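You operate a simulated robot arm through the tools that you are given. There is no shell and no other tool. Be economical: measure what you need, move in short steps, check, and stop when the job is done.

The job below is to be done with a simulated robot arm. You get a single attempt, and the scene is never put back.

## Task
Set the short boat up: seat locked at mark 27, the grey rowlock locked in the empty socket.
Fine: turn both seat locks to LOCK and push the yellow knob right in.

The check looks at the end state, three seconds after you hand in, the way a careful person would. Anything else that was tipped, shoved, dropped, spilled or broken makes it a failure.

## Robot
A 6-joint arm with a two-finger parallel gripper on a trunk, on a base that drives. Base frame: it is fixed to the floor where the robot stands at the start and does not move with it; the origin is under the middle of the robot, x ahead of it, y to its left, z up. Units: m, rad, N and s.
With the tool pointing down near the work surface it reaches from about 0.1 to 0.74 m from the robot's upright axis, wherever it stands. Its first joint turns from -2.897 to 2.897 rad. Places, roughly: black rowlock [1, -0.75, 0.75]; green knob [1, -0.9, 0.8]; hole of the socket with the yellow knob [0.4, -0.8, 0.8]; orange seat lock [0.6, 0, 0.8]; sliding seat [0.7, 0, 0.8]; white seat lock [0.8, 0, 0.8]; yellow knob [0.4, -0.9, 0.8]. Payload 3.91 kg.
The tool frame sits at the grasp point between the pads (the TCP): z along the fingers, y along the line on which they close. The tips reach 0.03 m beyond it. The gripper opens to 0.11 m. The fingers are 0.02 m wide and 0.01 m thick; the gripper's body (0.048 by 0.112 m) begins 0.055 m behind the TCP.
Orientation is told as [roll, pitch, yaw] about the base's x, y, z axes, in that order, counted from this pose: with the fingers straight down and closing along the base's y, the tool's x points along the base's -x, its y along +y and its z along -z.

## Interface
- The arm moves only by the tool servo_tool. Its argument "increments" is a list of rows, each a list of 3 entries, a list of its own where there are three numbers: the shift along the base's x, y, z in m, then the turn, a rotation vector about the base's x, y, z in rad, then the finger opening in m, from 0 to 0.11. In form: [[[x, y, z], [rx, ry, rz], grip], ...]. A call has 1 to 12 rows; each row shifts and turns the commanded pose from where the row before left it. A row lasts 0.2 s, in which the tool goes at most 0.05 m and 0.15 rad; a call with a longer step from one row to the next is refused whole, and so is a gripper value outside its range. A pose out of reach is approached as far as the arm can. The call stops where the force on the tool passes 50 N (or 10 N more than at its start, if that is more) or the arm is blocked; 0.2 s more then pass. Each finger travels about 0.045 m/s and halts on what it meets, pressing with about 29 N; the grip force reading is that of the motor and also rises with nothing between the fingers. The clock runs only during rows and for 0.2 s after the last one: add rows that do not move to give the fingers time. It gives the time, the measured TCP pose, the force on the tool (base axes), the opening and the grip force at its end, in the units of the frame above (readings bear some noise), with the torque about the TCP (base axes, N m) and any sound that the robot's microphone picked up.
- Cameras (640 x 400 px; columns grow to the right, rows downward): "scene" is now at [0.0027, 0.1133, 1.497]; the picture's right is [-0.55, -0.83, 0.00], its down [-0.66, 0.44, -0.61] and it looks along [0.51, -0.34, -0.79] (base axes); focal length 248 px, centre (320, 200). "wrist" rides on the gripper at [0.071, 0.022, -0.107] in the tool frame; the picture's right is [-0.29, 0.96, 0.00], its down [-0.76, -0.23, -0.61] and it looks along [-0.58, -0.18, 0.79] (tool axes); focal length 243 px, centre (320, 200). There is no depth. A picture from a camera that has moved, and an enlarged one, comes with that camera's place and axes in the base frame and with its lens.
- camera(camera): a new picture of that camera. No time passes.
- lift_body(by): slides the trunk up (or, below 0, down) by that many m; the arm and the scene camera ride with it, the base frame stays. It gives what a move gives, with no picture.
- steer(legs): drives the robot by 1 to 6 legs, each [ahead, left, turn to the left] in m, m and rad, along the robot's own axes; the way and the turn of a leg run together, so that a leg with both is an arc; at most 1.5 m and 3.142 rad a leg. The arm and the cameras ride along, it lands a little off, and it stops where it bumps. It gives what a move gives.
- head_to(pan, tilt): turns the head with the scene camera to pan (to the left, within 1.501 rad either way) and tilt (down, from -0.506 to 1.204), counted from straight ahead of the robot. It gives what a move gives.
- zoom(camera, box): a new picture of the part [left, top, right, bottom] of that camera's present view, enlarged. No time passes.
- hand_in(): hands the job in; it is judged then, once.

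Work in short steps. Places have to be worked out from the pictures, the camera data and where the tool is seen: move nearer, look again, correct. Check each grasp and each placing, and mend what went wrong. You have 120 turns and 98 pictures in all, those below and enlarged ones among them. Open the gripper and draw the arm clear of the work before you hand the job in, unless the task says otherwise; then end with one line.

The tools are called after ">>>" as name(argument=value, ...) on one line, values as JSON. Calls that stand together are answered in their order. servo_tool: Moves the arm, as the interface text tells. Its arguments: {"type":"object","properties":{"increments":{"type":"array","items":{"type":"array"}}},"required":["increments"]} The other tools are called the same way: lift_body (by) slides the trunk up or down; steer (legs) drives the base; head_to (pan, tilt) turns the head that bears the scene camera; camera (camera) takes a picture; zoom (camera, box) takes an enlarged picture of a part of a camera's view; hand_in () hands the job in.

At the start:

```text
t: 0.0
tcp_pos: [0.2937, -0.2684, 1.1124]
ee_rot: [0.001, 0.001, 0.001]
ft_force: [0.6, 0.8, -0.2]
torque: [0.01, 0.02, 0.05]
grip_width: 0.1101
grasp_force: 0.1
trunk travel left (down, up): [-0.475, 0.115]
robot x, y, heading: [0.0016, -0.0033, -0.001]
head pan, tilt: [-0.588, 0.918]
```

scene: 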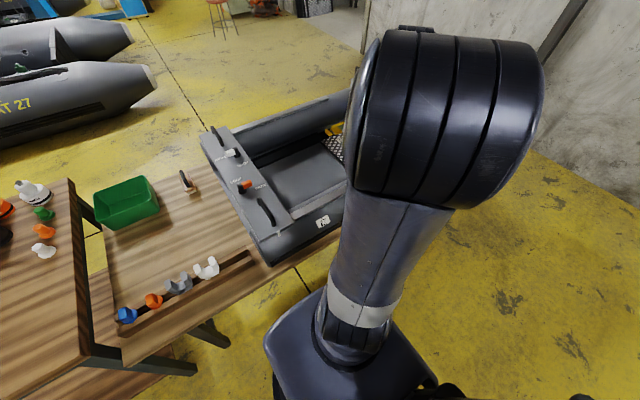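
wrist: 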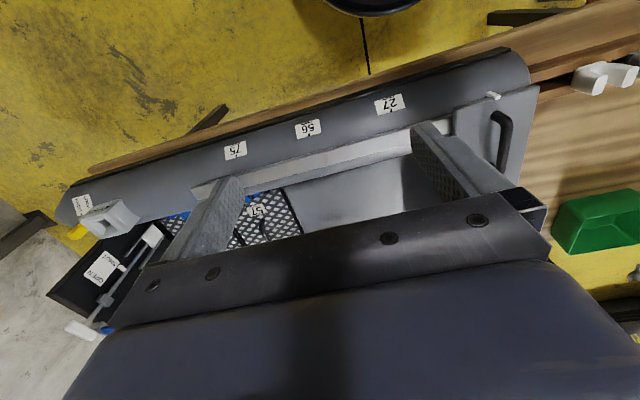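

The arm blocks much of the scene view, and the wrist shows the boat with marks 27, 56, 75. I'll turn the head to look around.

>>> head_to(pan=-0.2, tilt=0.8)

>>> camera(camera="scene")

>>> head_to(pan=-1.2, tilt=0.8)

>>> camera(camera="scene")

>>> zoom(camera="wrist", box=[40, 180, 320, 355])

```text
t: 0.9
tcp_pos: [0.2956, -0.266, 1.112]
ee_rot: [0.0, 0.0, 0.0]
ft_force: [0.1, 0.5, 0.1]
torque: [-0.04, -0.03, -0.03]
grip_width: 0.1099
grasp_force: 0.1
trunk travel left (down, up): [-0.475, 0.115]
robot x, y, heading: [-0.0013, -0.001, -0.002]
head pan, tilt: [-0.201, 0.799]
```

```text
95 pictures are left
camera scene: at [0.0197, 0.1385, 1.5062], right [-0.2, -0.98, 0.0], down [-0.7, 0.14, -0.7], along [0.68, -0.14, -0.72], focal length 248 px, centre (320, 200)
```

scene: 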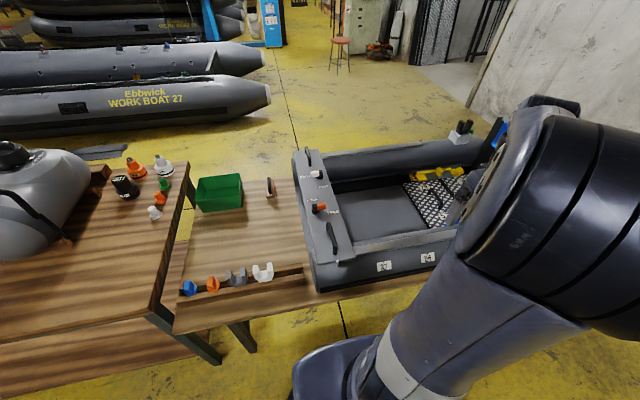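

```text
t: 2.1
tcp_pos: [0.2956, -0.2656, 1.1136]
ee_rot: [0.0, 0.001, -0.001]
ft_force: [0.1, 0.4, 0.1]
torque: [-0.02, 0.01, 0.03]
grip_width: 0.1102
grasp_force: 0.0
trunk travel left (down, up): [-0.475, 0.115]
robot x, y, heading: [-0.0007, -0.0003, -0.001]
head pan, tilt: [-1.201, 0.799]
```

```text
94 pictures are left
camera scene: at [-0.0301, 0.0794, 1.5062], right [-0.93, -0.36, 0.0], down [-0.26, 0.67, -0.7], along [0.25, -0.65, -0.72], focal length 248 px, centre (320, 200)
```

scene: 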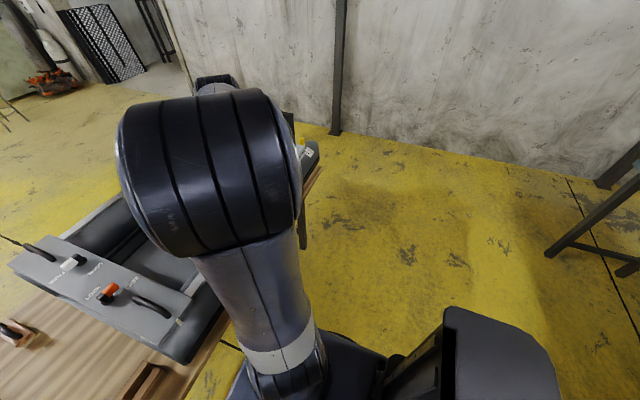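

```text
2.29 times, centred on (180, 268) of wrist
camera zoom: at [0.226, -0.2445, 1.221], right [0.29, 0.96, 0.0], down [0.76, -0.23, 0.61], along [0.58, -0.18, -0.79], focal length 555 px, centre (640, 46)
```

zoom: 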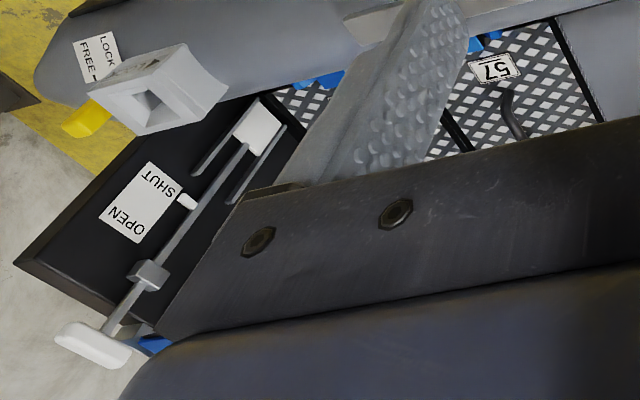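

I want a detailed look at the seat, locks, marks and the rowlocks in the rack.

>>> head_to(pan=-0.2, tilt=0.8)

>>> zoom(camera="scene", box=[280, 120, 500, 300])

>>> zoom(camera="scene", box=[160, 160, 320, 310])

>>> zoom(camera="wrist", box=[340, 60, 640, 250])

```text
t: 3.4
tcp_pos: [0.2953, -0.2668, 1.1128]
ee_rot: [0.001, 0.001, 0.001]
ft_force: [-0.3, 0.3, -0.4]
torque: [0.05, 0.02, -0.03]
grip_width: 0.1102
grasp_force: 0.1
trunk travel left (down, up): [-0.475, 0.115]
robot x, y, heading: [0.0009, 0.0022, 0.006]
head pan, tilt: [-0.201, 0.799]
```

```text
2.22 times, centred on (390, 210) of scene
camera zoom: at [0.0198, 0.1385, 1.5062], right [-0.2, -0.98, 0.0], down [-0.7, 0.14, -0.7], along [0.68, -0.14, -0.72], focal length 550 px, centre (164, 178)
```

zoom: 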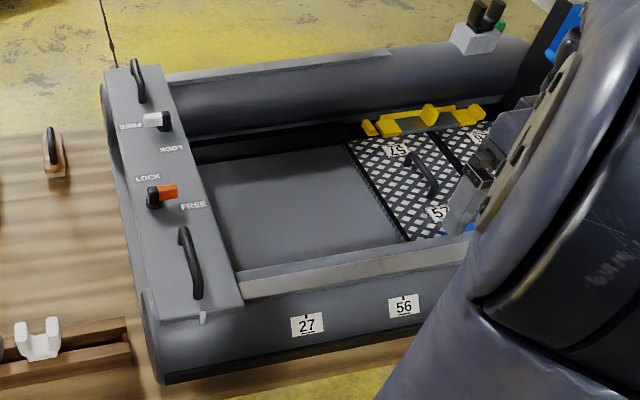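

```text
2.67 times, centred on (240, 235) of scene
camera zoom: at [0.0198, 0.1385, 1.5062], right [-0.2, -0.98, 0.0], down [-0.7, 0.14, -0.7], along [0.68, -0.14, -0.72], focal length 660 px, centre (533, 107)
```

zoom: 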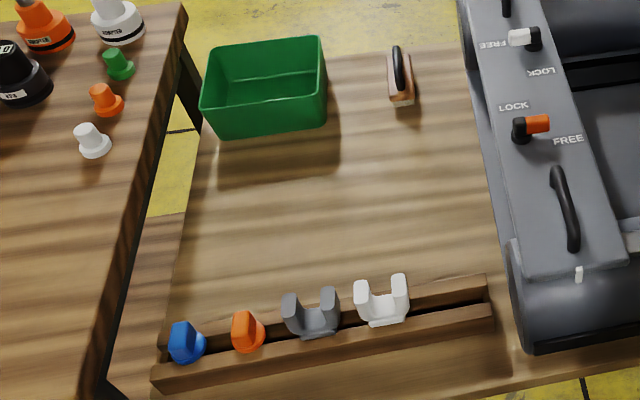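

```text
2.11 times, centred on (490, 155) of wrist
camera zoom: at [0.226, -0.2445, 1.221], right [0.29, 0.96, 0.0], down [0.76, -0.23, 0.61], along [0.58, -0.18, -0.79], focal length 511 px, centre (-38, 295)
```

zoom: 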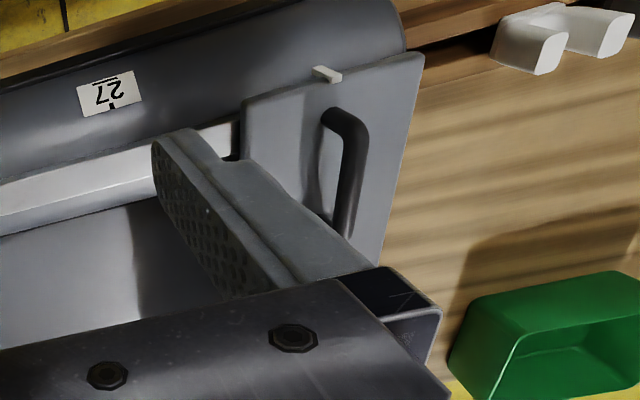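

The seat carries a white pointer tab on its near end and both levers stand at FREE. Orange points to -y and white to +y, and LOCK is a quarter turn counter-clockwise for each. I'll move the arm over the seat to see it with the wrist camera.

>>> servo_tool(increments=[[[0.0, 0.05, 0], [0, 0, 0], 0.11], [[0.0, 0.05, 0], [0, 0, 0], 0.11], [[0.0, 0.05, 0], [0, 0, 0], 0.11], [[0.0, 0.05, 0], [0, 0, 0], 0.11], [[0.02, 0.04, 0], [0, 0, 0], 0.11], [[0.03, 0.03, 0], [0, 0, 0], 0.11], [[0, 0, 0], [0, 0, 0], 0.11]])

>>> camera(camera="wrist")

>>> camera(camera="scene")

```text
t: 5.0
tcp_pos: [0.3466, 0.0033, 1.1129]
ee_rot: [0.0, 0.0, 0.001]
ft_force: [1.0, 0.9, 0.2]
torque: [0.01, 0.02, -0.02]
grip_width: 0.1099
grasp_force: 0.0
trunk travel left (down, up): [-0.475, 0.115]
robot x, y, heading: [-0.0004, -0.0034, -0.002]
head pan, tilt: [-0.201, 0.799]
```

```text
89 pictures are left
camera wrist: at [0.2768, 0.0255, 1.2207], right [0.29, 0.96, 0.0], down [0.76, -0.23, 0.61], along [0.58, -0.18, -0.79], focal length 243 px, centre (320, 200)
```

wrist: 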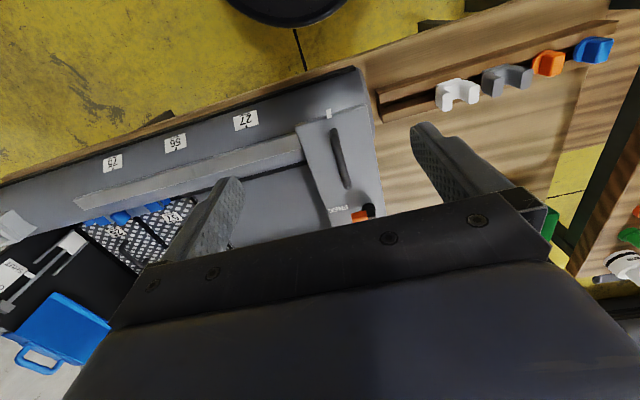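

```text
88 pictures are left
camera scene: at [0.0201, 0.1387, 1.5062], right [-0.2, -0.98, 0.0], down [-0.7, 0.14, -0.7], along [0.68, -0.14, -0.72], focal length 248 px, centre (320, 200)
```

scene: 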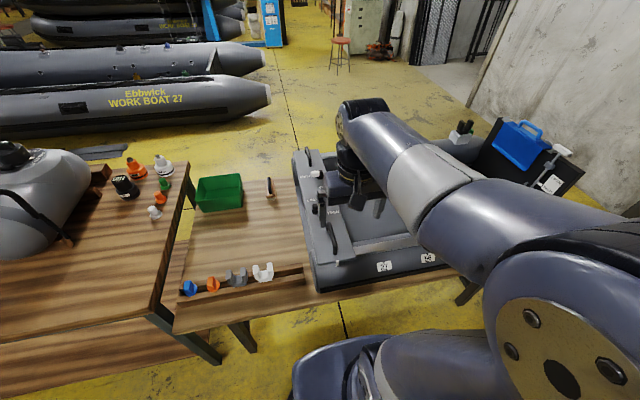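

The near handle looks to be at about (0.47, 0.0) and runs along x. I'll descend part-way above it and look again.

>>> servo_tool(increments=[[[0.04, 0, -0.02], [0, 0, 0], 0.06], [[0.04, 0, -0.02], [0, 0, 0], 0.06], [[0.04, 0, -0.02], [0, 0, 0], 0.06], [[0.0, 0, -0.04], [0, 0, 0], 0.06], [[0, 0, -0.02], [0, 0, 0], 0.06], [[0, 0, 0], [0, 0, 0], 0.06], [[0, 0, 0], [0, 0, 0], 0.06]])

>>> camera(camera="wrist")

>>> zoom(camera="scene", box=[280, 130, 440, 290])

```text
t: 6.6
tcp_pos: [0.4649, 0.0037, 0.9928]
ee_rot: [0.0, 0.0, 0.001]
ft_force: [0.5, -0.1, -0.1]
torque: [0.01, 0.01, 0.03]
grip_width: 0.06
grasp_force: 0.1
trunk travel left (down, up): [-0.475, 0.115]
robot x, y, heading: [0.0039, -0.0003, -0.0]
head pan, tilt: [-0.201, 0.799]
```

```text
87 pictures are left
camera wrist: at [0.3966, 0.0253, 1.1007], right [0.29, 0.96, 0.0], down [0.76, -0.23, 0.61], along [0.58, -0.18, -0.79], focal length 243 px, centre (320, 200)
```

wrist: 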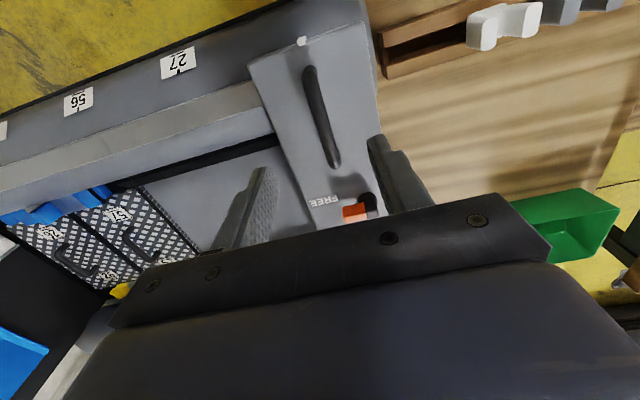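

```text
2.50 times, centred on (360, 210) of scene
camera zoom: at [0.0198, 0.1386, 1.5062], right [-0.2, -0.98, 0.0], down [-0.7, 0.14, -0.7], along [0.68, -0.14, -0.72], focal length 619 px, centre (220, 175)
```

zoom: 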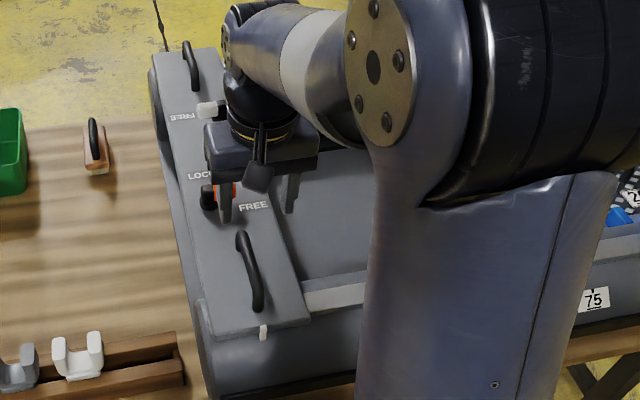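

The handle runs from x≈0.435 to 0.54 at y≈0, top around z 0.84. I'll go down to just above it and check.

>>> servo_tool(increments=[[[0.02, -0.003, -0.03], [0, 0, 0], 0.06], [[0.0, 0, -0.04], [0, 0, 0], 0.06], [[0, 0, -0.033], [0, 0, 0], 0.06], [[0, 0, 0], [0, 0, 0], 0.06]])

>>> camera(camera="wrist")

>>> zoom(camera="scene", box=[280, 150, 440, 290])

```text
t: 7.6
tcp_pos: [0.486, 0.0018, 0.8896]
ee_rot: [0.001, -0.001, 0.001]
ft_force: [-1.1, -0.5, 0.3]
torque: [0.0, 0.01, 0.02]
grip_width: 0.0599
grasp_force: 0.0
trunk travel left (down, up): [-0.475, 0.115]
robot x, y, heading: [-0.001, -0.0016, 0.002]
head pan, tilt: [-0.201, 0.799]
```

```text
85 pictures are left
camera wrist: at [0.4171, 0.023, 0.9967], right [0.29, 0.96, 0.0], down [0.76, -0.23, 0.61], along [0.58, -0.18, -0.79], focal length 243 px, centre (320, 200)
```

wrist: 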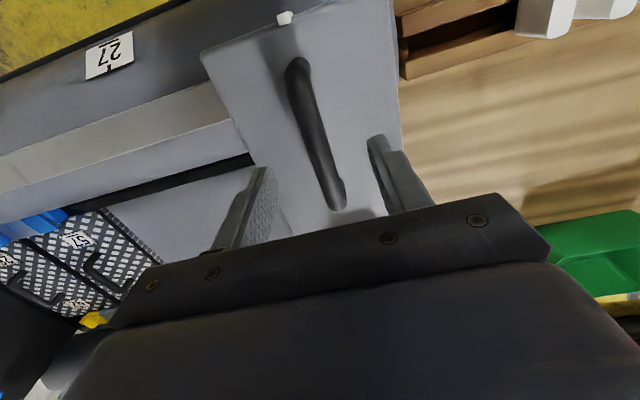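

```text
2.86 times, centred on (360, 220) of scene
camera zoom: at [0.02, 0.1386, 1.5062], right [-0.2, -0.98, 0.0], down [-0.7, 0.14, -0.7], along [0.68, -0.14, -0.72], focal length 708 px, centre (206, 143)
```

zoom: 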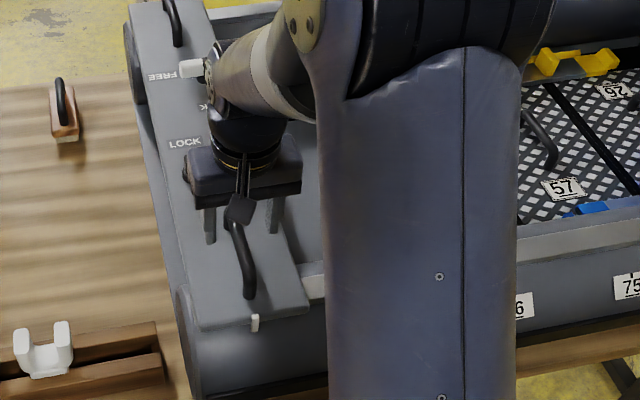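

The handle lies centred between the fingertips. I'll descend in small steps and watch the force.

>>> servo_tool(increments=[[[0, 0, -0.015], [0, 0, 0], 0.06], [[0.0, 0, -0.015], [0, 0, 0], 0.06], [[0, 0, 0], [0, 0, 0], 0.06]])

>>> camera(camera="wrist")

```text
t: 8.4
tcp_pos: [0.4856, 0.0001, 0.8585]
ee_rot: [-0.001, 0.001, 0.0]
ft_force: [-0.9, -0.8, 0.1]
torque: [0.0, -0.01, -0.01]
grip_width: 0.0599
grasp_force: 0.1
trunk travel left (down, up): [-0.475, 0.115]
robot x, y, heading: [0.0005, 0.0014, 0.002]
head pan, tilt: [-0.201, 0.799]
```

```text
83 pictures are left
camera wrist: at [0.4171, 0.0223, 0.9671], right [0.29, 0.96, 0.0], down [0.76, -0.23, 0.61], along [0.58, -0.18, -0.79], focal length 243 px, centre (320, 200)
```

wrist: 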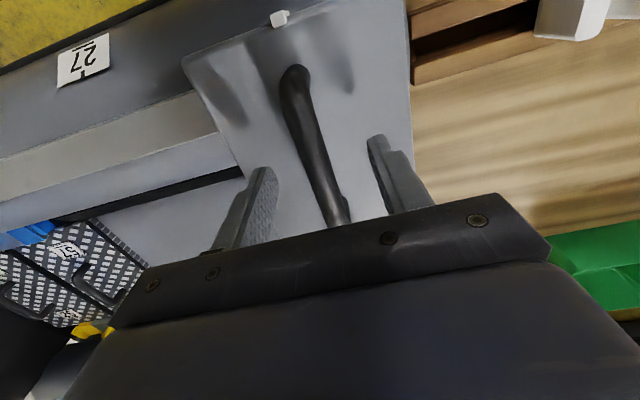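

Still no contact, with the handle centred. I'll go down another 1.5 cm and close.

>>> servo_tool(increments=[[[0, 0, -0.008], [0, 0, 0], 0.06], [[0, 0, -0.007], [0, 0, 0], 0.06], [[0, 0, 0], [0, 0, 0], 0.0], [[0, 0, 0], [0, 0, 0], 0.0], [[0, 0, 0], [0, 0, 0], 0.0], [[0, 0, 0], [0, 0, 0], 0.0]])

>>> camera(camera="wrist")

```text
t: 9.8
tcp_pos: [0.4853, 0.0008, 0.8438]
ee_rot: [0.001, -0.001, 0.0]
ft_force: [0.1, -2.3, -2.4]
torque: [0.0, -0.27, 0.11]
grip_width: 0.0157
grasp_force: 45.2
trunk travel left (down, up): [-0.475, 0.115]
robot x, y, heading: [0.0011, 0.0024, -0.0]
head pan, tilt: [-0.201, 0.799]
```

```text
82 pictures are left
camera wrist: at [0.4165, 0.0222, 0.9524], right [0.29, 0.96, 0.0], down [0.76, -0.23, 0.61], along [0.58, -0.18, -0.79], focal length 243 px, centre (320, 200)
```

wrist: 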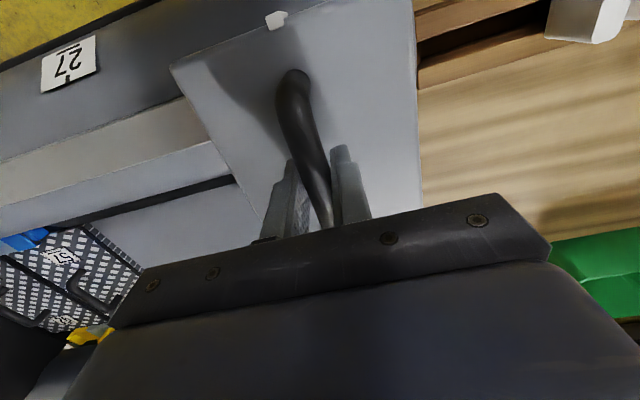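

I have a firm hold of the handle. I'll slide the seat along -y by 10 cm of the estimated 14.5 cm and then check.

>>> servo_tool(increments=[[[0, -0.01, 0], [0, 0, 0], 0.0], [[0, -0.02, 0], [0, 0, 0], 0.0], [[0, -0.02, 0], [0, 0, 0], 0.0], [[0, -0.02, 0], [0, 0, 0], 0.0], [[0, -0.02, 0], [0, 0, 0], 0.0], [[0, -0.01, 0], [0, 0, 0], 0.0], [[0, 0, 0], [0, 0, 0], 0.0]])

>>> camera(camera="wrist")

>>> zoom(camera="scene", box=[280, 150, 440, 290])

```text
t: 11.4
tcp_pos: [0.4853, -0.0999, 0.8448]
ee_rot: [0.0, 0.0, 0.0]
ft_force: [4.2, -0.6, -15.4]
torque: [-0.03, -0.79, 0.1]
grip_width: 0.0159
grasp_force: 45.0
trunk travel left (down, up): [-0.475, 0.115]
robot x, y, heading: [0.0059, -0.0007, 0.0]
head pan, tilt: [-0.201, 0.799]
```

```text
81 pictures are left
camera wrist: at [0.4167, -0.0783, 0.9525], right [0.29, 0.96, 0.0], down [0.76, -0.23, 0.61], along [0.58, -0.18, -0.79], focal length 243 px, centre (320, 200)
```

wrist: 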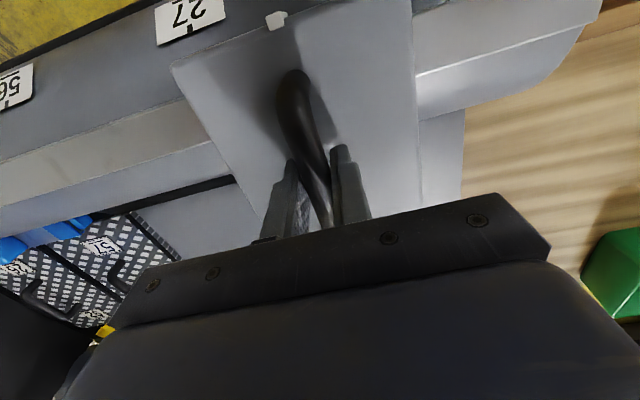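

```text
2.86 times, centred on (360, 220) of scene
camera zoom: at [0.0212, 0.1382, 1.5061], right [-0.2, -0.98, 0.0], down [-0.7, 0.14, -0.7], along [0.68, -0.14, -0.72], focal length 708 px, centre (206, 143)
```

zoom: 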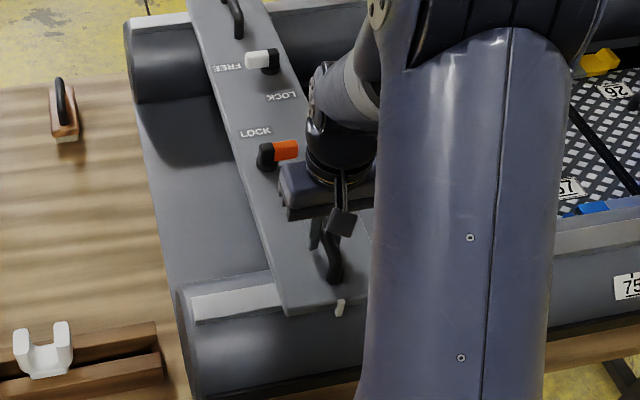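

Triangulating the 27 tick gives y≈-0.159, while the tab is at about -0.100. I'll move 5 cm more and check.

>>> servo_tool(increments=[[[0, -0.01, 0], [0, 0, 0], 0.0], [[0, -0.015, 0], [0, 0, 0], 0.0], [[0, -0.015, 0], [0, 0, 0], 0.0], [[0, -0.01, 0], [0, 0, 0], 0.0], [[0, 0, 0], [0, 0, 0], 0.0]])

>>> zoom(camera="wrist", box=[180, 0, 380, 120])

>>> camera(camera="scene")

```text
t: 12.6
tcp_pos: [0.4861, -0.1507, 0.8444]
ee_rot: [0.0, 0.003, -0.001]
ft_force: [6.2, -1.2, -12.6]
torque: [-0.02, 1.25, 0.14]
grip_width: 0.0154
grasp_force: 45.0
trunk travel left (down, up): [-0.475, 0.115]
robot x, y, heading: [-0.0017, 0.0003, -0.003]
head pan, tilt: [-0.201, 0.799]
```

```text
3.20 times, centred on (280, 60) of wrist
camera zoom: at [0.4168, -0.1283, 0.9526], right [0.29, 0.96, 0.0], down [0.76, -0.23, 0.61], along [0.58, -0.18, -0.8], focal length 776 px, centre (448, 648)
```

zoom: 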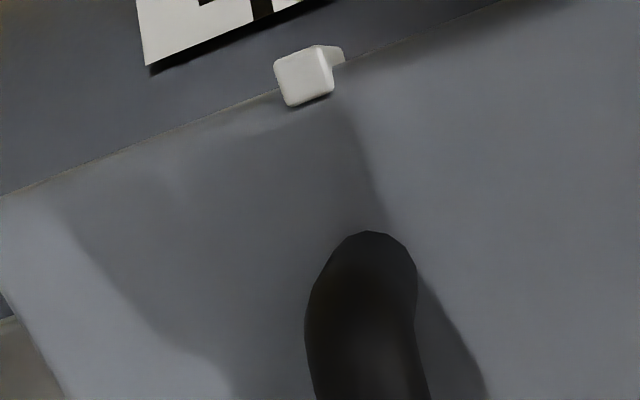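

```text
78 pictures are left
camera scene: at [0.0216, 0.1382, 1.5063], right [-0.2, -0.98, 0.0], down [-0.7, 0.14, -0.7], along [0.68, -0.14, -0.72], focal length 248 px, centre (320, 200)
```

scene: 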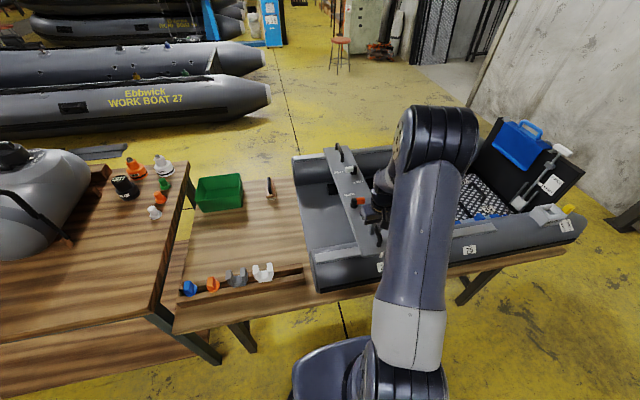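

The tick is at y≈-0.160 and the tab at about -0.150. I'll nudge 9 mm, then release and rise so I can check from straight on.

>>> servo_tool(increments=[[[0, -0.009, 0], [0, 0, 0], 0.0], [[0, 0, 0], [0, 0, 0], 0.0], [[0, 0, 0], [0, 0, 0], 0.06], [[0, 0, 0], [0, 0, 0], 0.06], [[0, 0, 0], [0, 0, 0], 0.06], [[0, 0, 0.03], [0, 0, 0], 0.06], [[0, 0, 0.04], [0, 0, 0], 0.06], [[-0.03, 0, 0.04], [0, 0, 0], 0.06], [[-0.05, 0, 0], [0, 0, 0], 0.06], [[0, 0, 0], [0, 0, 0], 0.06]])

>>> camera(camera="wrist")

```text
t: 14.8
tcp_pos: [0.4046, -0.1583, 0.9562]
ee_rot: [0.001, 0.001, -0.001]
ft_force: [0.0, -0.6, -0.3]
torque: [0.04, -0.01, 0.02]
grip_width: 0.0597
grasp_force: 0.1
trunk travel left (down, up): [-0.475, 0.115]
robot x, y, heading: [0.0019, 0.0019, 0.001]
head pan, tilt: [-0.201, 0.799]
```

```text
77 pictures are left
camera wrist: at [0.3355, -0.1364, 1.0635], right [0.29, 0.96, 0.0], down [0.76, -0.23, 0.61], along [0.58, -0.18, -0.79], focal length 243 px, centre (320, 200)
```

wrist: 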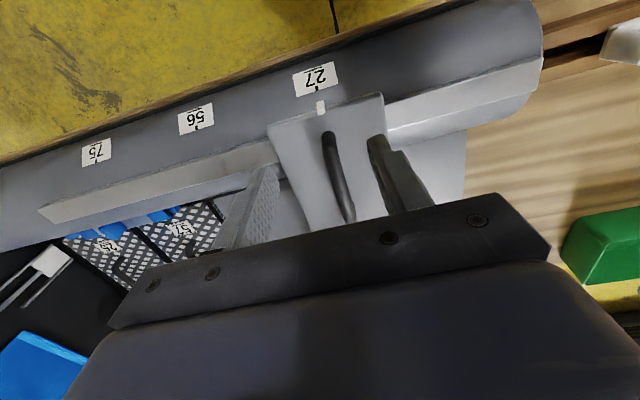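

>>> zoom(camera="wrist", box=[270, 50, 370, 120])

```text
5.71 times, centred on (320, 85) of wrist
camera zoom: at [0.3355, -0.1364, 1.0635], right [0.29, 0.96, 0.0], down [0.76, -0.23, 0.61], along [0.58, -0.18, -0.79], focal length 1386 px, centre (320, 857)
```

zoom: 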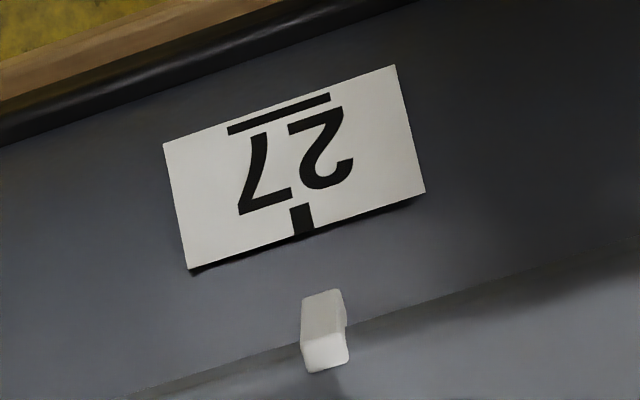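

The tab lines up with the 27 tick to within about a millimetre. Next are the locks, so I'll move the wrist over them for a closer look.

>>> servo_tool(increments=[[[0.04, 0, 0.03], [0, 0, 0], 0.06], [[0.05, 0, 0], [0, 0, 0], 0.06], [[0.05, 0, 0], [0, 0, 0], 0.06], [[0, 0, 0], [0, 0, 0], 0.06]])

>>> camera(camera="wrist")

>>> zoom(camera="scene", box=[310, 130, 410, 230])

```text
t: 15.8
tcp_pos: [0.5469, -0.1578, 0.985]
ee_rot: [0.0, 0.0, 0.001]
ft_force: [0.5, -0.4, -0.2]
torque: [0.01, 0.01, -0.05]
grip_width: 0.06
grasp_force: 0.0
trunk travel left (down, up): [-0.475, 0.115]
robot x, y, heading: [0.0021, -0.002, -0.0]
head pan, tilt: [-0.201, 0.799]
```

```text
75 pictures are left
camera wrist: at [0.477, -0.1359, 1.0939], right [0.29, 0.96, 0.0], down [0.76, -0.23, 0.61], along [0.58, -0.18, -0.79], focal length 243 px, centre (320, 200)
```

wrist: 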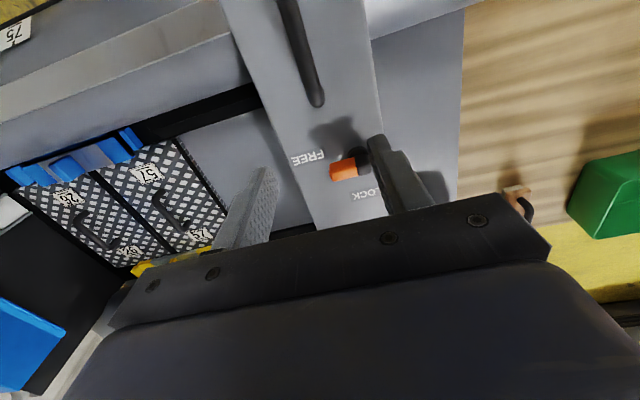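

```text
4.00 times, centred on (360, 180) of scene
camera zoom: at [0.0202, 0.1385, 1.5062], right [-0.2, -0.98, 0.0], down [-0.7, 0.14, -0.7], along [0.68, -0.14, -0.72], focal length 990 px, centre (160, 280)
```

zoom: 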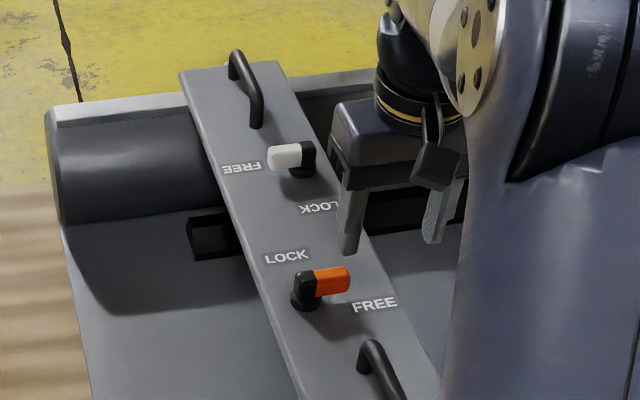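

The orange lever's post is at about (0.622, -0.134), with the lever along -y at z≈0.84. I'll yaw the tool -90° so the fingers straddle it along x, and position above it.

>>> servo_tool(increments=[[[0.015, 0.002, 0], [0, 0, -0.1428], 0.05], [[0.015, 0.002, 0], [0, 0, -0.1428], 0.05], [[0.015, 0.002, 0], [0, 0, -0.1428], 0.05], [[0.015, 0.002, 0], [0, 0, -0.1428], 0.05], [[0.015, 0.002, 0], [0, 0, -0.1428], 0.05], [[0, 0, 0], [0, 0, -0.1428], 0.05], [[0, 0, 0], [0, 0, -0.1428], 0.05], [[0, 0, 0], [0, 0, -0.1428], 0.05], [[0, 0, 0], [0, 0, -0.1428], 0.05], [[0, 0, 0], [0, 0, -0.1428], 0.05], [[0, 0, 0], [0, 0, -0.1428], 0.05], [[0, 0, 0], [0, 0, 0], 0.05]])

>>> camera(camera="wrist")

>>> zoom(camera="scene", box=[310, 130, 410, 230])

```text
t: 18.4
tcp_pos: [0.6205, -0.1476, 0.9847]
ee_rot: [0.0, 0.0, -1.572]
ft_force: [-0.5, -0.4, -0.3]
torque: [0.0, 0.03, 0.04]
grip_width: 0.0502
grasp_force: 0.0
trunk travel left (down, up): [-0.475, 0.115]
robot x, y, heading: [0.0009, 0.0014, -0.004]
head pan, tilt: [-0.201, 0.799]
```

```text
73 pictures are left
camera wrist: at [0.644, -0.0769, 1.0929], right [0.96, -0.29, 0.0], down [-0.23, -0.76, 0.61], along [-0.18, -0.58, -0.79], focal length 243 px, centre (320, 200)
```

wrist: 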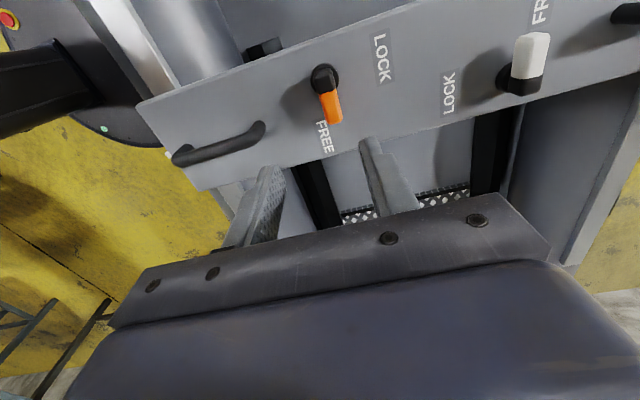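

```text
4.00 times, centred on (360, 180) of scene
camera zoom: at [0.0199, 0.1385, 1.5062], right [-0.2, -0.98, 0.0], down [-0.7, 0.14, -0.7], along [0.68, -0.14, -0.72], focal length 990 px, centre (160, 280)
```

zoom: 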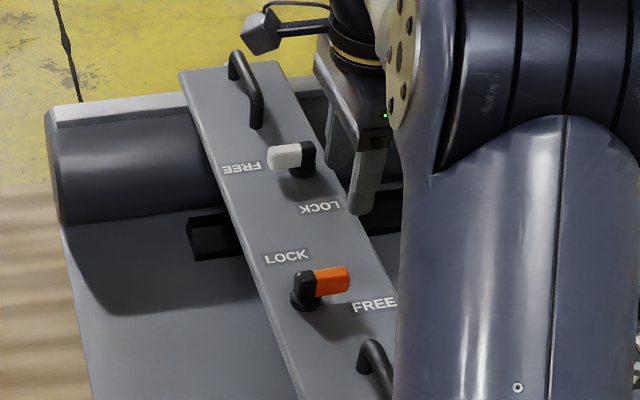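

The orange pivot is at about (0.632, -0.123) with its tip at y≈-0.164. The white pivot is at about (0.812, -0.185) with its tip at y≈-0.15. I'll align over the orange lever and descend part-way.

>>> servo_tool(increments=[[[0.0115, 0, -0.03], [0, 0, 0], 0.05], [[0, 0, -0.04], [0, 0, 0], 0.05], [[0, 0, -0.02], [0, 0, 0], 0.05], [[0, 0, 0], [0, 0, 0], 0.05]])

>>> camera(camera="wrist")

```text
t: 19.4
tcp_pos: [0.6315, -0.1484, 0.893]
ee_rot: [0.001, 0.001, -1.57]
ft_force: [0.9, -0.4, 0.9]
torque: [0.01, -0.01, 0.01]
grip_width: 0.05
grasp_force: 0.0
trunk travel left (down, up): [-0.475, 0.115]
robot x, y, heading: [-0.0011, -0.001, 0.001]
head pan, tilt: [-0.201, 0.799]
```

```text
71 pictures are left
camera wrist: at [0.6554, -0.0766, 1.0018], right [0.96, -0.29, 0.0], down [-0.23, -0.76, 0.61], along [-0.18, -0.58, -0.79], focal length 243 px, centre (320, 200)
```

wrist: 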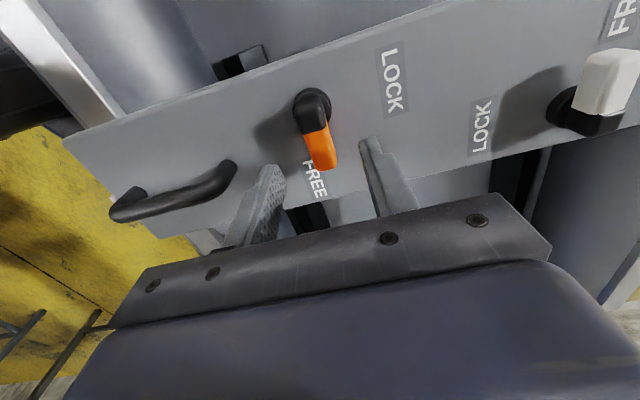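

The lever is centred between the fingers. I'll lower 4 cm so the fingers straddle it, leaving slack.

>>> servo_tool(increments=[[[0.001, 0, -0.015], [0, 0, 0], 0.05], [[0, 0, -0.015], [0, 0, 0], 0.05], [[0, 0, -0.01], [0, 0, 0], 0.05], [[0, 0, 0], [0, 0, 0], 0.035], [[0, 0, 0], [0, 0, 0], 0.035]])

>>> camera(camera="wrist")

```text
t: 20.6
tcp_pos: [0.6328, -0.148, 0.8542]
ee_rot: [-0.001, 0.0, -1.57]
ft_force: [-0.6, 0.8, 0.1]
torque: [0.01, -0.01, 0.02]
grip_width: 0.0353
grasp_force: 0.1
trunk travel left (down, up): [-0.475, 0.115]
robot x, y, heading: [0.0012, 0.0027, 0.001]
head pan, tilt: [-0.201, 0.799]
```

```text
70 pictures are left
camera wrist: at [0.6562, -0.0764, 0.9626], right [0.96, -0.29, 0.0], down [-0.23, -0.76, 0.61], along [-0.18, -0.58, -0.79], focal length 243 px, centre (320, 200)
```

wrist: 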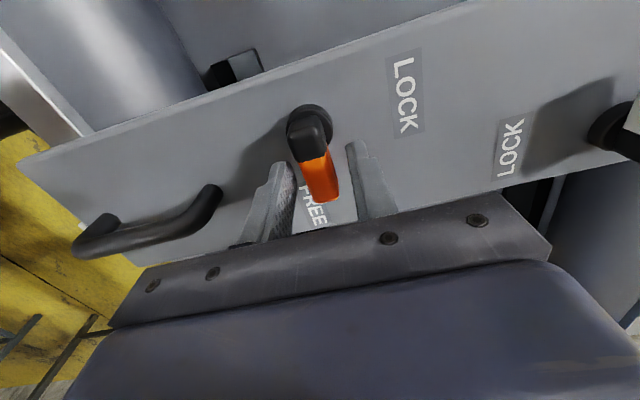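

I'll lower another 1.2 cm and close on the lever to find its centre.

>>> servo_tool(increments=[[[0, 0, -0.006], [0, 0, 0], 0.035], [[0, 0, -0.006], [0, 0, 0], 0.035], [[0, 0, 0], [0, 0, 0], 0.0], [[0, 0, 0], [0, 0, 0], 0.0], [[0, 0, 0], [0, 0, 0], 0.0]])

>>> camera(camera="wrist")

```text
t: 21.8
tcp_pos: [0.6311, -0.1482, 0.843]
ee_rot: [-0.001, 0.0, -1.57]
ft_force: [-13.2, -3.5, -0.5]
torque: [-0.11, 0.18, 0.3]
grip_width: 0.018
grasp_force: 45.0
trunk travel left (down, up): [-0.475, 0.115]
robot x, y, heading: [0.0018, -0.002, 0.001]
head pan, tilt: [-0.201, 0.799]
```

```text
69 pictures are left
camera wrist: at [0.6547, -0.0771, 0.9509], right [0.96, -0.29, 0.0], down [-0.23, -0.76, 0.61], along [-0.18, -0.58, -0.79], focal length 243 px, centre (320, 200)
```

wrist: 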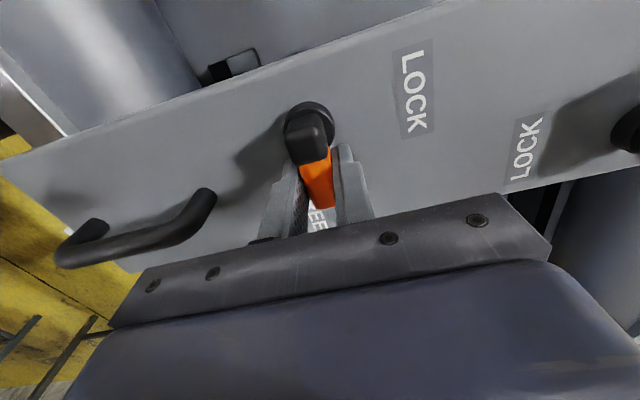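

The fingers hold the lever, which is 18 mm wide and centred at x≈0.630. I'll ease the grip slightly and start the counter-clockwise arc about the post.

>>> servo_tool(increments=[[[-0.002, 0, 0], [0, 0, 0], 0.023], [[0.0037, 0.0003, 0], [0, 0, 0.1428], 0.023], [[0.0036, 0.0008, 0], [0, 0, 0.1428], 0.023], [[0.0035, 0.0013, 0], [0, 0, 0.1428], 0.023], [[0.0033, 0.0018, 0], [0, 0, 0.1428], 0.023], [[0.003, 0.0022, 0], [0, 0, 0.1428], 0.023], [[0.0026, 0.0026, 0], [0, 0, 0.1428], 0.023]])

>>> camera(camera="wrist")

```text
t: 23.4
tcp_pos: [0.6499, -0.1396, 0.8425]
ee_rot: [-0.001, -0.001, -0.712]
ft_force: [-1.3, -2.1, -0.7]
torque: [-0.01, -0.02, 0.04]
grip_width: 0.0243
grasp_force: 0.1
trunk travel left (down, up): [-0.475, 0.115]
robot x, y, heading: [0.0043, 0.0023, 0.001]
head pan, tilt: [-0.201, 0.799]
```

```text
68 pictures are left
camera wrist: at [0.6127, -0.0765, 0.9512], right [0.84, 0.54, 0.0], down [0.42, -0.67, 0.61], along [0.33, -0.51, -0.79], focal length 243 px, centre (320, 200)
```

wrist: 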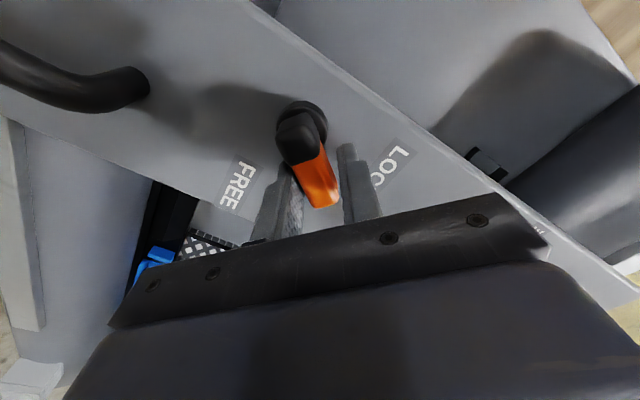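

The lever is following the fingers nicely. I'll complete the arc with a slight over-rotation to reach the stop.

>>> servo_tool(increments=[[[0.0022, 0.003, 0], [0, 0, 0.1428], 0.023], [[0.0018, 0.0033, 0], [0, 0, 0.1428], 0.023], [[0.0013, 0.0035, 0], [0, 0, 0.1428], 0.023], [[0.0008, 0.0036, 0], [0, 0, 0.1428], 0.023], [[0.0003, 0.0037, 0], [0, 0, 0.1428], 0.023], [[0, 0.003, 0], [0, 0, 0.08], 0.023], [[0, 0, 0], [0, 0, 0], 0.023]])

>>> camera(camera="wrist")

```text
t: 25.0
tcp_pos: [0.6566, -0.1221, 0.8424]
ee_rot: [-0.002, 0.0, 0.078]
ft_force: [-5.3, -14.6, 0.2]
torque: [-0.17, 0.05, -0.27]
grip_width: 0.0304
grasp_force: 6.5
trunk travel left (down, up): [-0.475, 0.115]
robot x, y, heading: [-0.0042, -0.0, -0.002]
head pan, tilt: [-0.201, 0.799]
```

```text
67 pictures are left
camera wrist: at [0.5852, -0.1059, 0.9507], right [0.21, 0.98, 0.0], down [0.78, -0.17, 0.61], along [0.59, -0.13, -0.79], focal length 243 px, centre (320, 200)
```

wrist: 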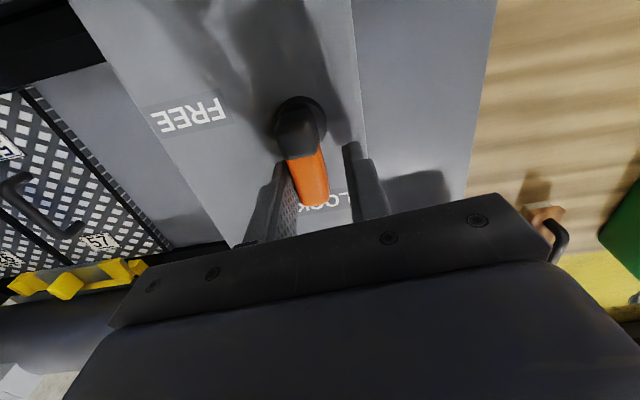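

A 15 N resistance shows the orange lever is against its stop at LOCK. I'll open, rise and yaw back to -90° over the white lever.

>>> servo_tool(increments=[[[0, -0.003, 0], [0, 0, 0], 0.05], [[0, 0, 0], [0, 0, -0.08], 0.05], [[0, 0, 0], [0, 0, 0], 0.05], [[0, 0, 0.03], [0, 0, 0], 0.05], [[0, 0, 0.04], [0, 0, 0], 0.05], [[0, 0, 0.04], [0, 0, 0], 0.05], [[0, 0, 0], [0, 0, 0], 0.05]])

>>> camera(camera="wrist")

>>> servo_tool(increments=[[[0.02, -0.005, 0], [0, 0, -0.1428], 0.05], [[0.02, -0.005, 0], [0, 0, -0.1428], 0.05], [[0.02, -0.005, 0], [0, 0, -0.1428], 0.05], [[0.02, -0.005, 0], [0, 0, -0.1428], 0.05], [[0.02, -0.005, 0], [0, 0, -0.1428], 0.05], [[0.02, -0.005, 0], [0, 0, -0.1428], 0.05], [[0.02, -0.005, 0], [0, 0, -0.1428], 0.05], [[0.014, 0, 0], [0, 0, -0.1428], 0.05], [[0, 0, 0], [0, 0, -0.1428], 0.05], [[0, 0, 0], [0, 0, -0.1428], 0.05], [[0, 0, 0], [0, 0, -0.1428], 0.05], [[0, 0, 0], [0, 0, 0], 0.05]])

>>> camera(camera="wrist")

>>> zoom(camera="scene", box=[310, 130, 410, 230])

```text
t: 26.6
tcp_pos: [0.6581, -0.1221, 0.9522]
ee_rot: [0.0, -0.001, 0.001]
ft_force: [0.7, 0.4, -0.3]
torque: [0.01, -0.01, -0.01]
grip_width: 0.0503
grasp_force: 0.1
trunk travel left (down, up): [-0.475, 0.115]
robot x, y, heading: [-0.0007, -0.0015, -0.005]
head pan, tilt: [-0.201, 0.799]
```

```text
66 pictures are left
camera wrist: at [0.5881, -0.1009, 1.0612], right [0.29, 0.96, 0.0], down [0.76, -0.23, 0.61], along [0.58, -0.18, -0.79], focal length 243 px, centre (320, 200)
```

wrist: 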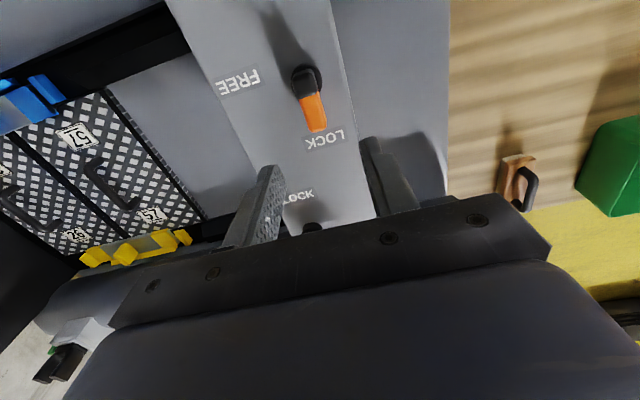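

```text
t: 29.2
tcp_pos: [0.736, -0.1416, 0.9408]
ee_rot: [0.0, 0.0, -1.573]
ft_force: [-0.7, 0.5, 0.1]
torque: [0.04, -0.03, -0.01]
grip_width: 0.0501
grasp_force: 0.0
out of reach, approached as far as the arm can: row 4, 5, 6, 7, 8
trunk travel left (down, up): [-0.475, 0.115]
robot x, y, heading: [-0.0001, 0.0033, -0.004]
head pan, tilt: [-0.201, 0.799]
```

```text
65 pictures are left
camera wrist: at [0.7591, -0.0701, 1.048], right [0.96, -0.29, 0.0], down [-0.23, -0.76, 0.61], along [-0.18, -0.58, -0.79], focal length 243 px, centre (320, 200)
```

wrist: 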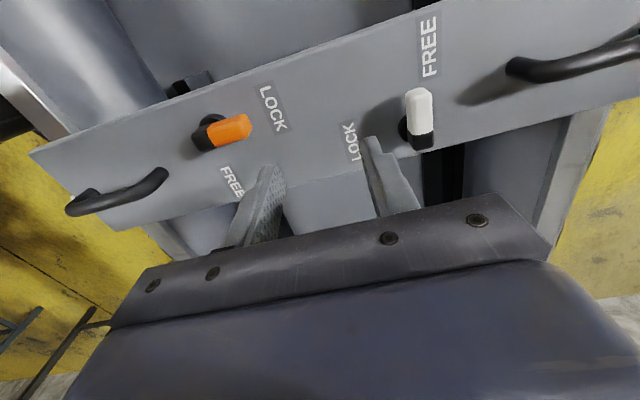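

```text
4.00 times, centred on (360, 180) of scene
camera zoom: at [0.0199, 0.1385, 1.5062], right [-0.2, -0.98, 0.0], down [-0.7, 0.14, -0.7], along [0.68, -0.14, -0.72], focal length 990 px, centre (160, 280)
```

zoom: 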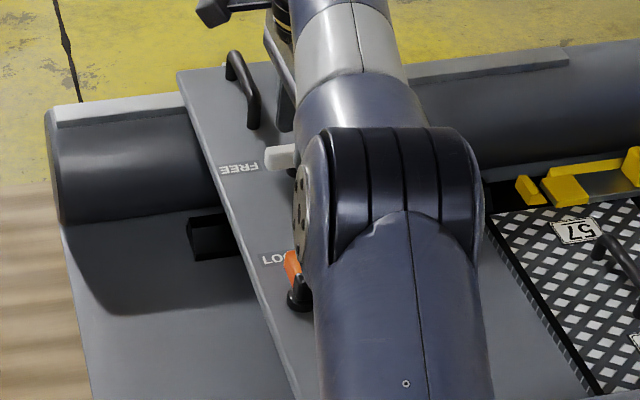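

Orange stands at LOCK. White is beyond reach by about 9 cm, so I'll look down to check the base's clearance to the table before driving ahead.

>>> head_to(pan=0.3, tilt=1.15)

>>> camera(camera="scene")

```text
t: 30.1
tcp_pos: [0.7341, -0.1417, 0.9398]
ee_rot: [0.0, 0.001, -1.572]
ft_force: [0.3, -0.2, 0.9]
torque: [0.0, -0.04, -0.02]
grip_width: 0.0501
grasp_force: 0.2
trunk travel left (down, up): [-0.475, 0.115]
robot x, y, heading: [0.0008, 0.0032, -0.002]
head pan, tilt: [0.3, 1.15]
```

```text
63 pictures are left
camera scene: at [-0.0022, 0.1722, 1.4814], right [0.29, -0.96, 0.0], down [-0.87, -0.27, -0.41], along [0.39, 0.12, -0.91], focal length 248 px, centre (320, 200)
```

scene: 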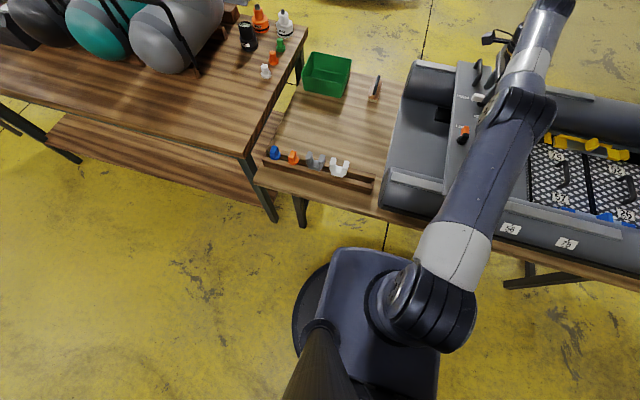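

The platform front is at x≈0.16 and the table edge at about 0.33, so driving 0.105 m ahead is safe. The tool rides above everything at z 0.94.

>>> steer(legs=[[0.105, 0, 0]])

>>> camera(camera="wrist")

```text
t: 31.3
tcp_pos: [0.8403, -0.1429, 0.9405]
ee_rot: [0.0, 0.001, -1.571]
ft_force: [0.0, 0.3, 0.5]
torque: [0.03, 0.02, -0.05]
grip_width: 0.05
grasp_force: 0.0
trunk travel left (down, up): [-0.475, 0.115]
robot x, y, heading: [0.1056, 0.0017, -0.0]
head pan, tilt: [0.3, 1.15]
```

```text
62 pictures are left
camera wrist: at [0.8639, -0.0704, 1.0478], right [0.96, -0.29, 0.0], down [-0.23, -0.76, 0.61], along [-0.18, -0.58, -0.79], focal length 243 px, centre (320, 200)
```

wrist: 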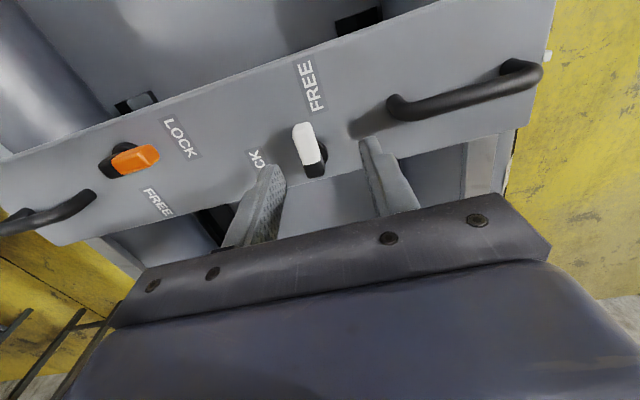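

The white pivot is at about (0.820, -0.188) with its tip at y≈-0.142. I'll align at (0.820, -0.162) and descend.

>>> servo_tool(increments=[[[-0.02, -0.019, 0], [0, 0, 0], 0.05], [[0, 0, -0.03], [0, 0, 0], 0.05], [[0, 0, -0.02], [0, 0, 0], 0.05], [[0, 0, 0], [0, 0, 0], 0.05]])

>>> camera(camera="wrist")

```text
t: 32.3
tcp_pos: [0.821, -0.1611, 0.8891]
ee_rot: [-0.001, 0.0, -1.571]
ft_force: [0.4, -0.1, 0.2]
torque: [0.02, 0.0, 0.0]
grip_width: 0.0502
grasp_force: 0.2
trunk travel left (down, up): [-0.475, 0.115]
robot x, y, heading: [0.1043, -0.0003, 0.002]
head pan, tilt: [0.3, 1.15]
```

```text
61 pictures are left
camera wrist: at [0.8441, -0.0899, 0.9971], right [0.96, -0.29, 0.0], down [-0.23, -0.76, 0.61], along [-0.18, -0.58, -0.79], focal length 243 px, centre (320, 200)
```

wrist: 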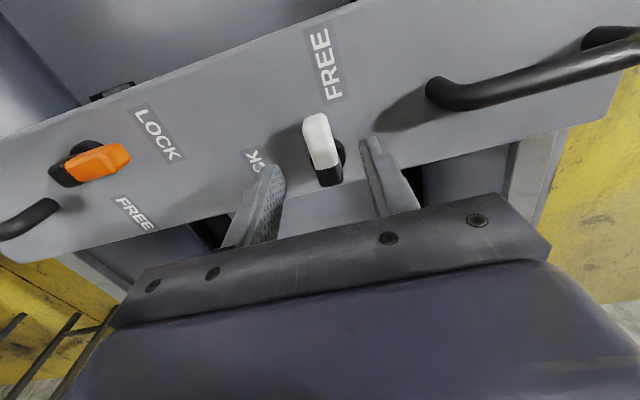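

Aligned. I'll lower to z≈0.843 and close on the white lever.

>>> servo_tool(increments=[[[0, 0, -0.015], [0, 0, 0], 0.05], [[0, 0, -0.015], [0, 0, 0], 0.05], [[0, 0, -0.01], [0, 0, 0], 0.05], [[0, 0, -0.006], [0, 0, 0], 0.05], [[0, 0, 0], [0, 0, 0], 0.0], [[0, 0, 0], [0, 0, 0], 0.0], [[0, 0, 0], [0, 0, 0], 0.0], [[0, 0, 0], [0, 0, 0], 0.0]])

>>> camera(camera="wrist")

```text
t: 34.1
tcp_pos: [0.8214, -0.161, 0.8435]
ee_rot: [-0.001, 0.0, -1.57]
ft_force: [2.3, 0.0, -1.2]
torque: [-0.03, -0.12, 0.09]
grip_width: 0.0177
grasp_force: 44.7
trunk travel left (down, up): [-0.475, 0.115]
robot x, y, heading: [0.1055, -0.0007, 0.001]
head pan, tilt: [0.3, 1.15]
```

```text
60 pictures are left
camera wrist: at [0.8444, -0.0896, 0.9513], right [0.96, -0.29, 0.0], down [-0.23, -0.76, 0.61], along [-0.18, -0.58, -0.79], focal length 243 px, centre (320, 200)
```

wrist: 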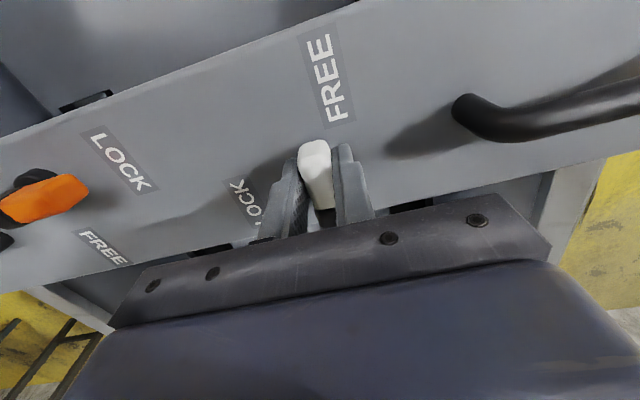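

The white lever is held. I'll loosen slightly and swing it counter-clockwise from +y to -x about (0.821, -0.187).

>>> servo_tool(increments=[[[0, 0, 0], [0, 0, 0], 0.023], [[-0.0037, -0.0003, 0], [0, 0, 0.1428], 0.023], [[-0.0036, -0.0008, 0], [0, 0, 0.1428], 0.023], [[-0.0035, -0.0013, 0], [0, 0, 0.1428], 0.023], [[-0.0033, -0.0018, 0], [0, 0, 0.1428], 0.023], [[-0.003, -0.0022, 0], [0, 0, 0.1428], 0.023], [[-0.0026, -0.0026, 0], [0, 0, 0.1428], 0.023]])

>>> camera(camera="wrist")

```text
t: 35.7
tcp_pos: [0.8002, -0.1689, 0.8439]
ee_rot: [0.001, -0.001, -0.712]
ft_force: [0.4, 0.4, -0.2]
torque: [0.03, 0.01, 0.03]
grip_width: 0.0236
grasp_force: 0.4
trunk travel left (down, up): [-0.475, 0.115]
robot x, y, heading: [0.1048, -0.0011, -0.001]
head pan, tilt: [0.3, 1.15]
```

```text
59 pictures are left
camera wrist: at [0.7626, -0.1066, 0.952], right [0.84, 0.54, 0.0], down [0.42, -0.67, 0.61], along [0.33, -0.51, -0.79], focal length 243 px, centre (320, 200)
```

wrist: 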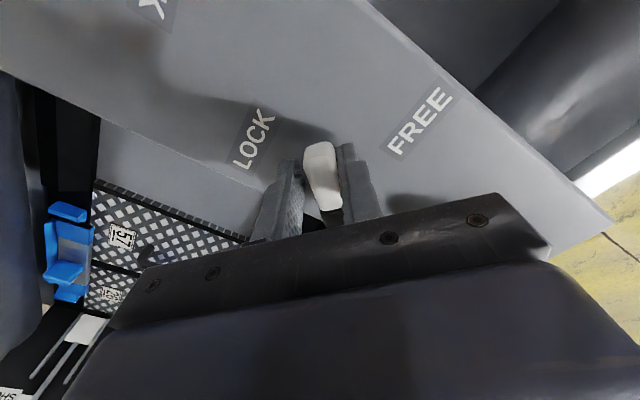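

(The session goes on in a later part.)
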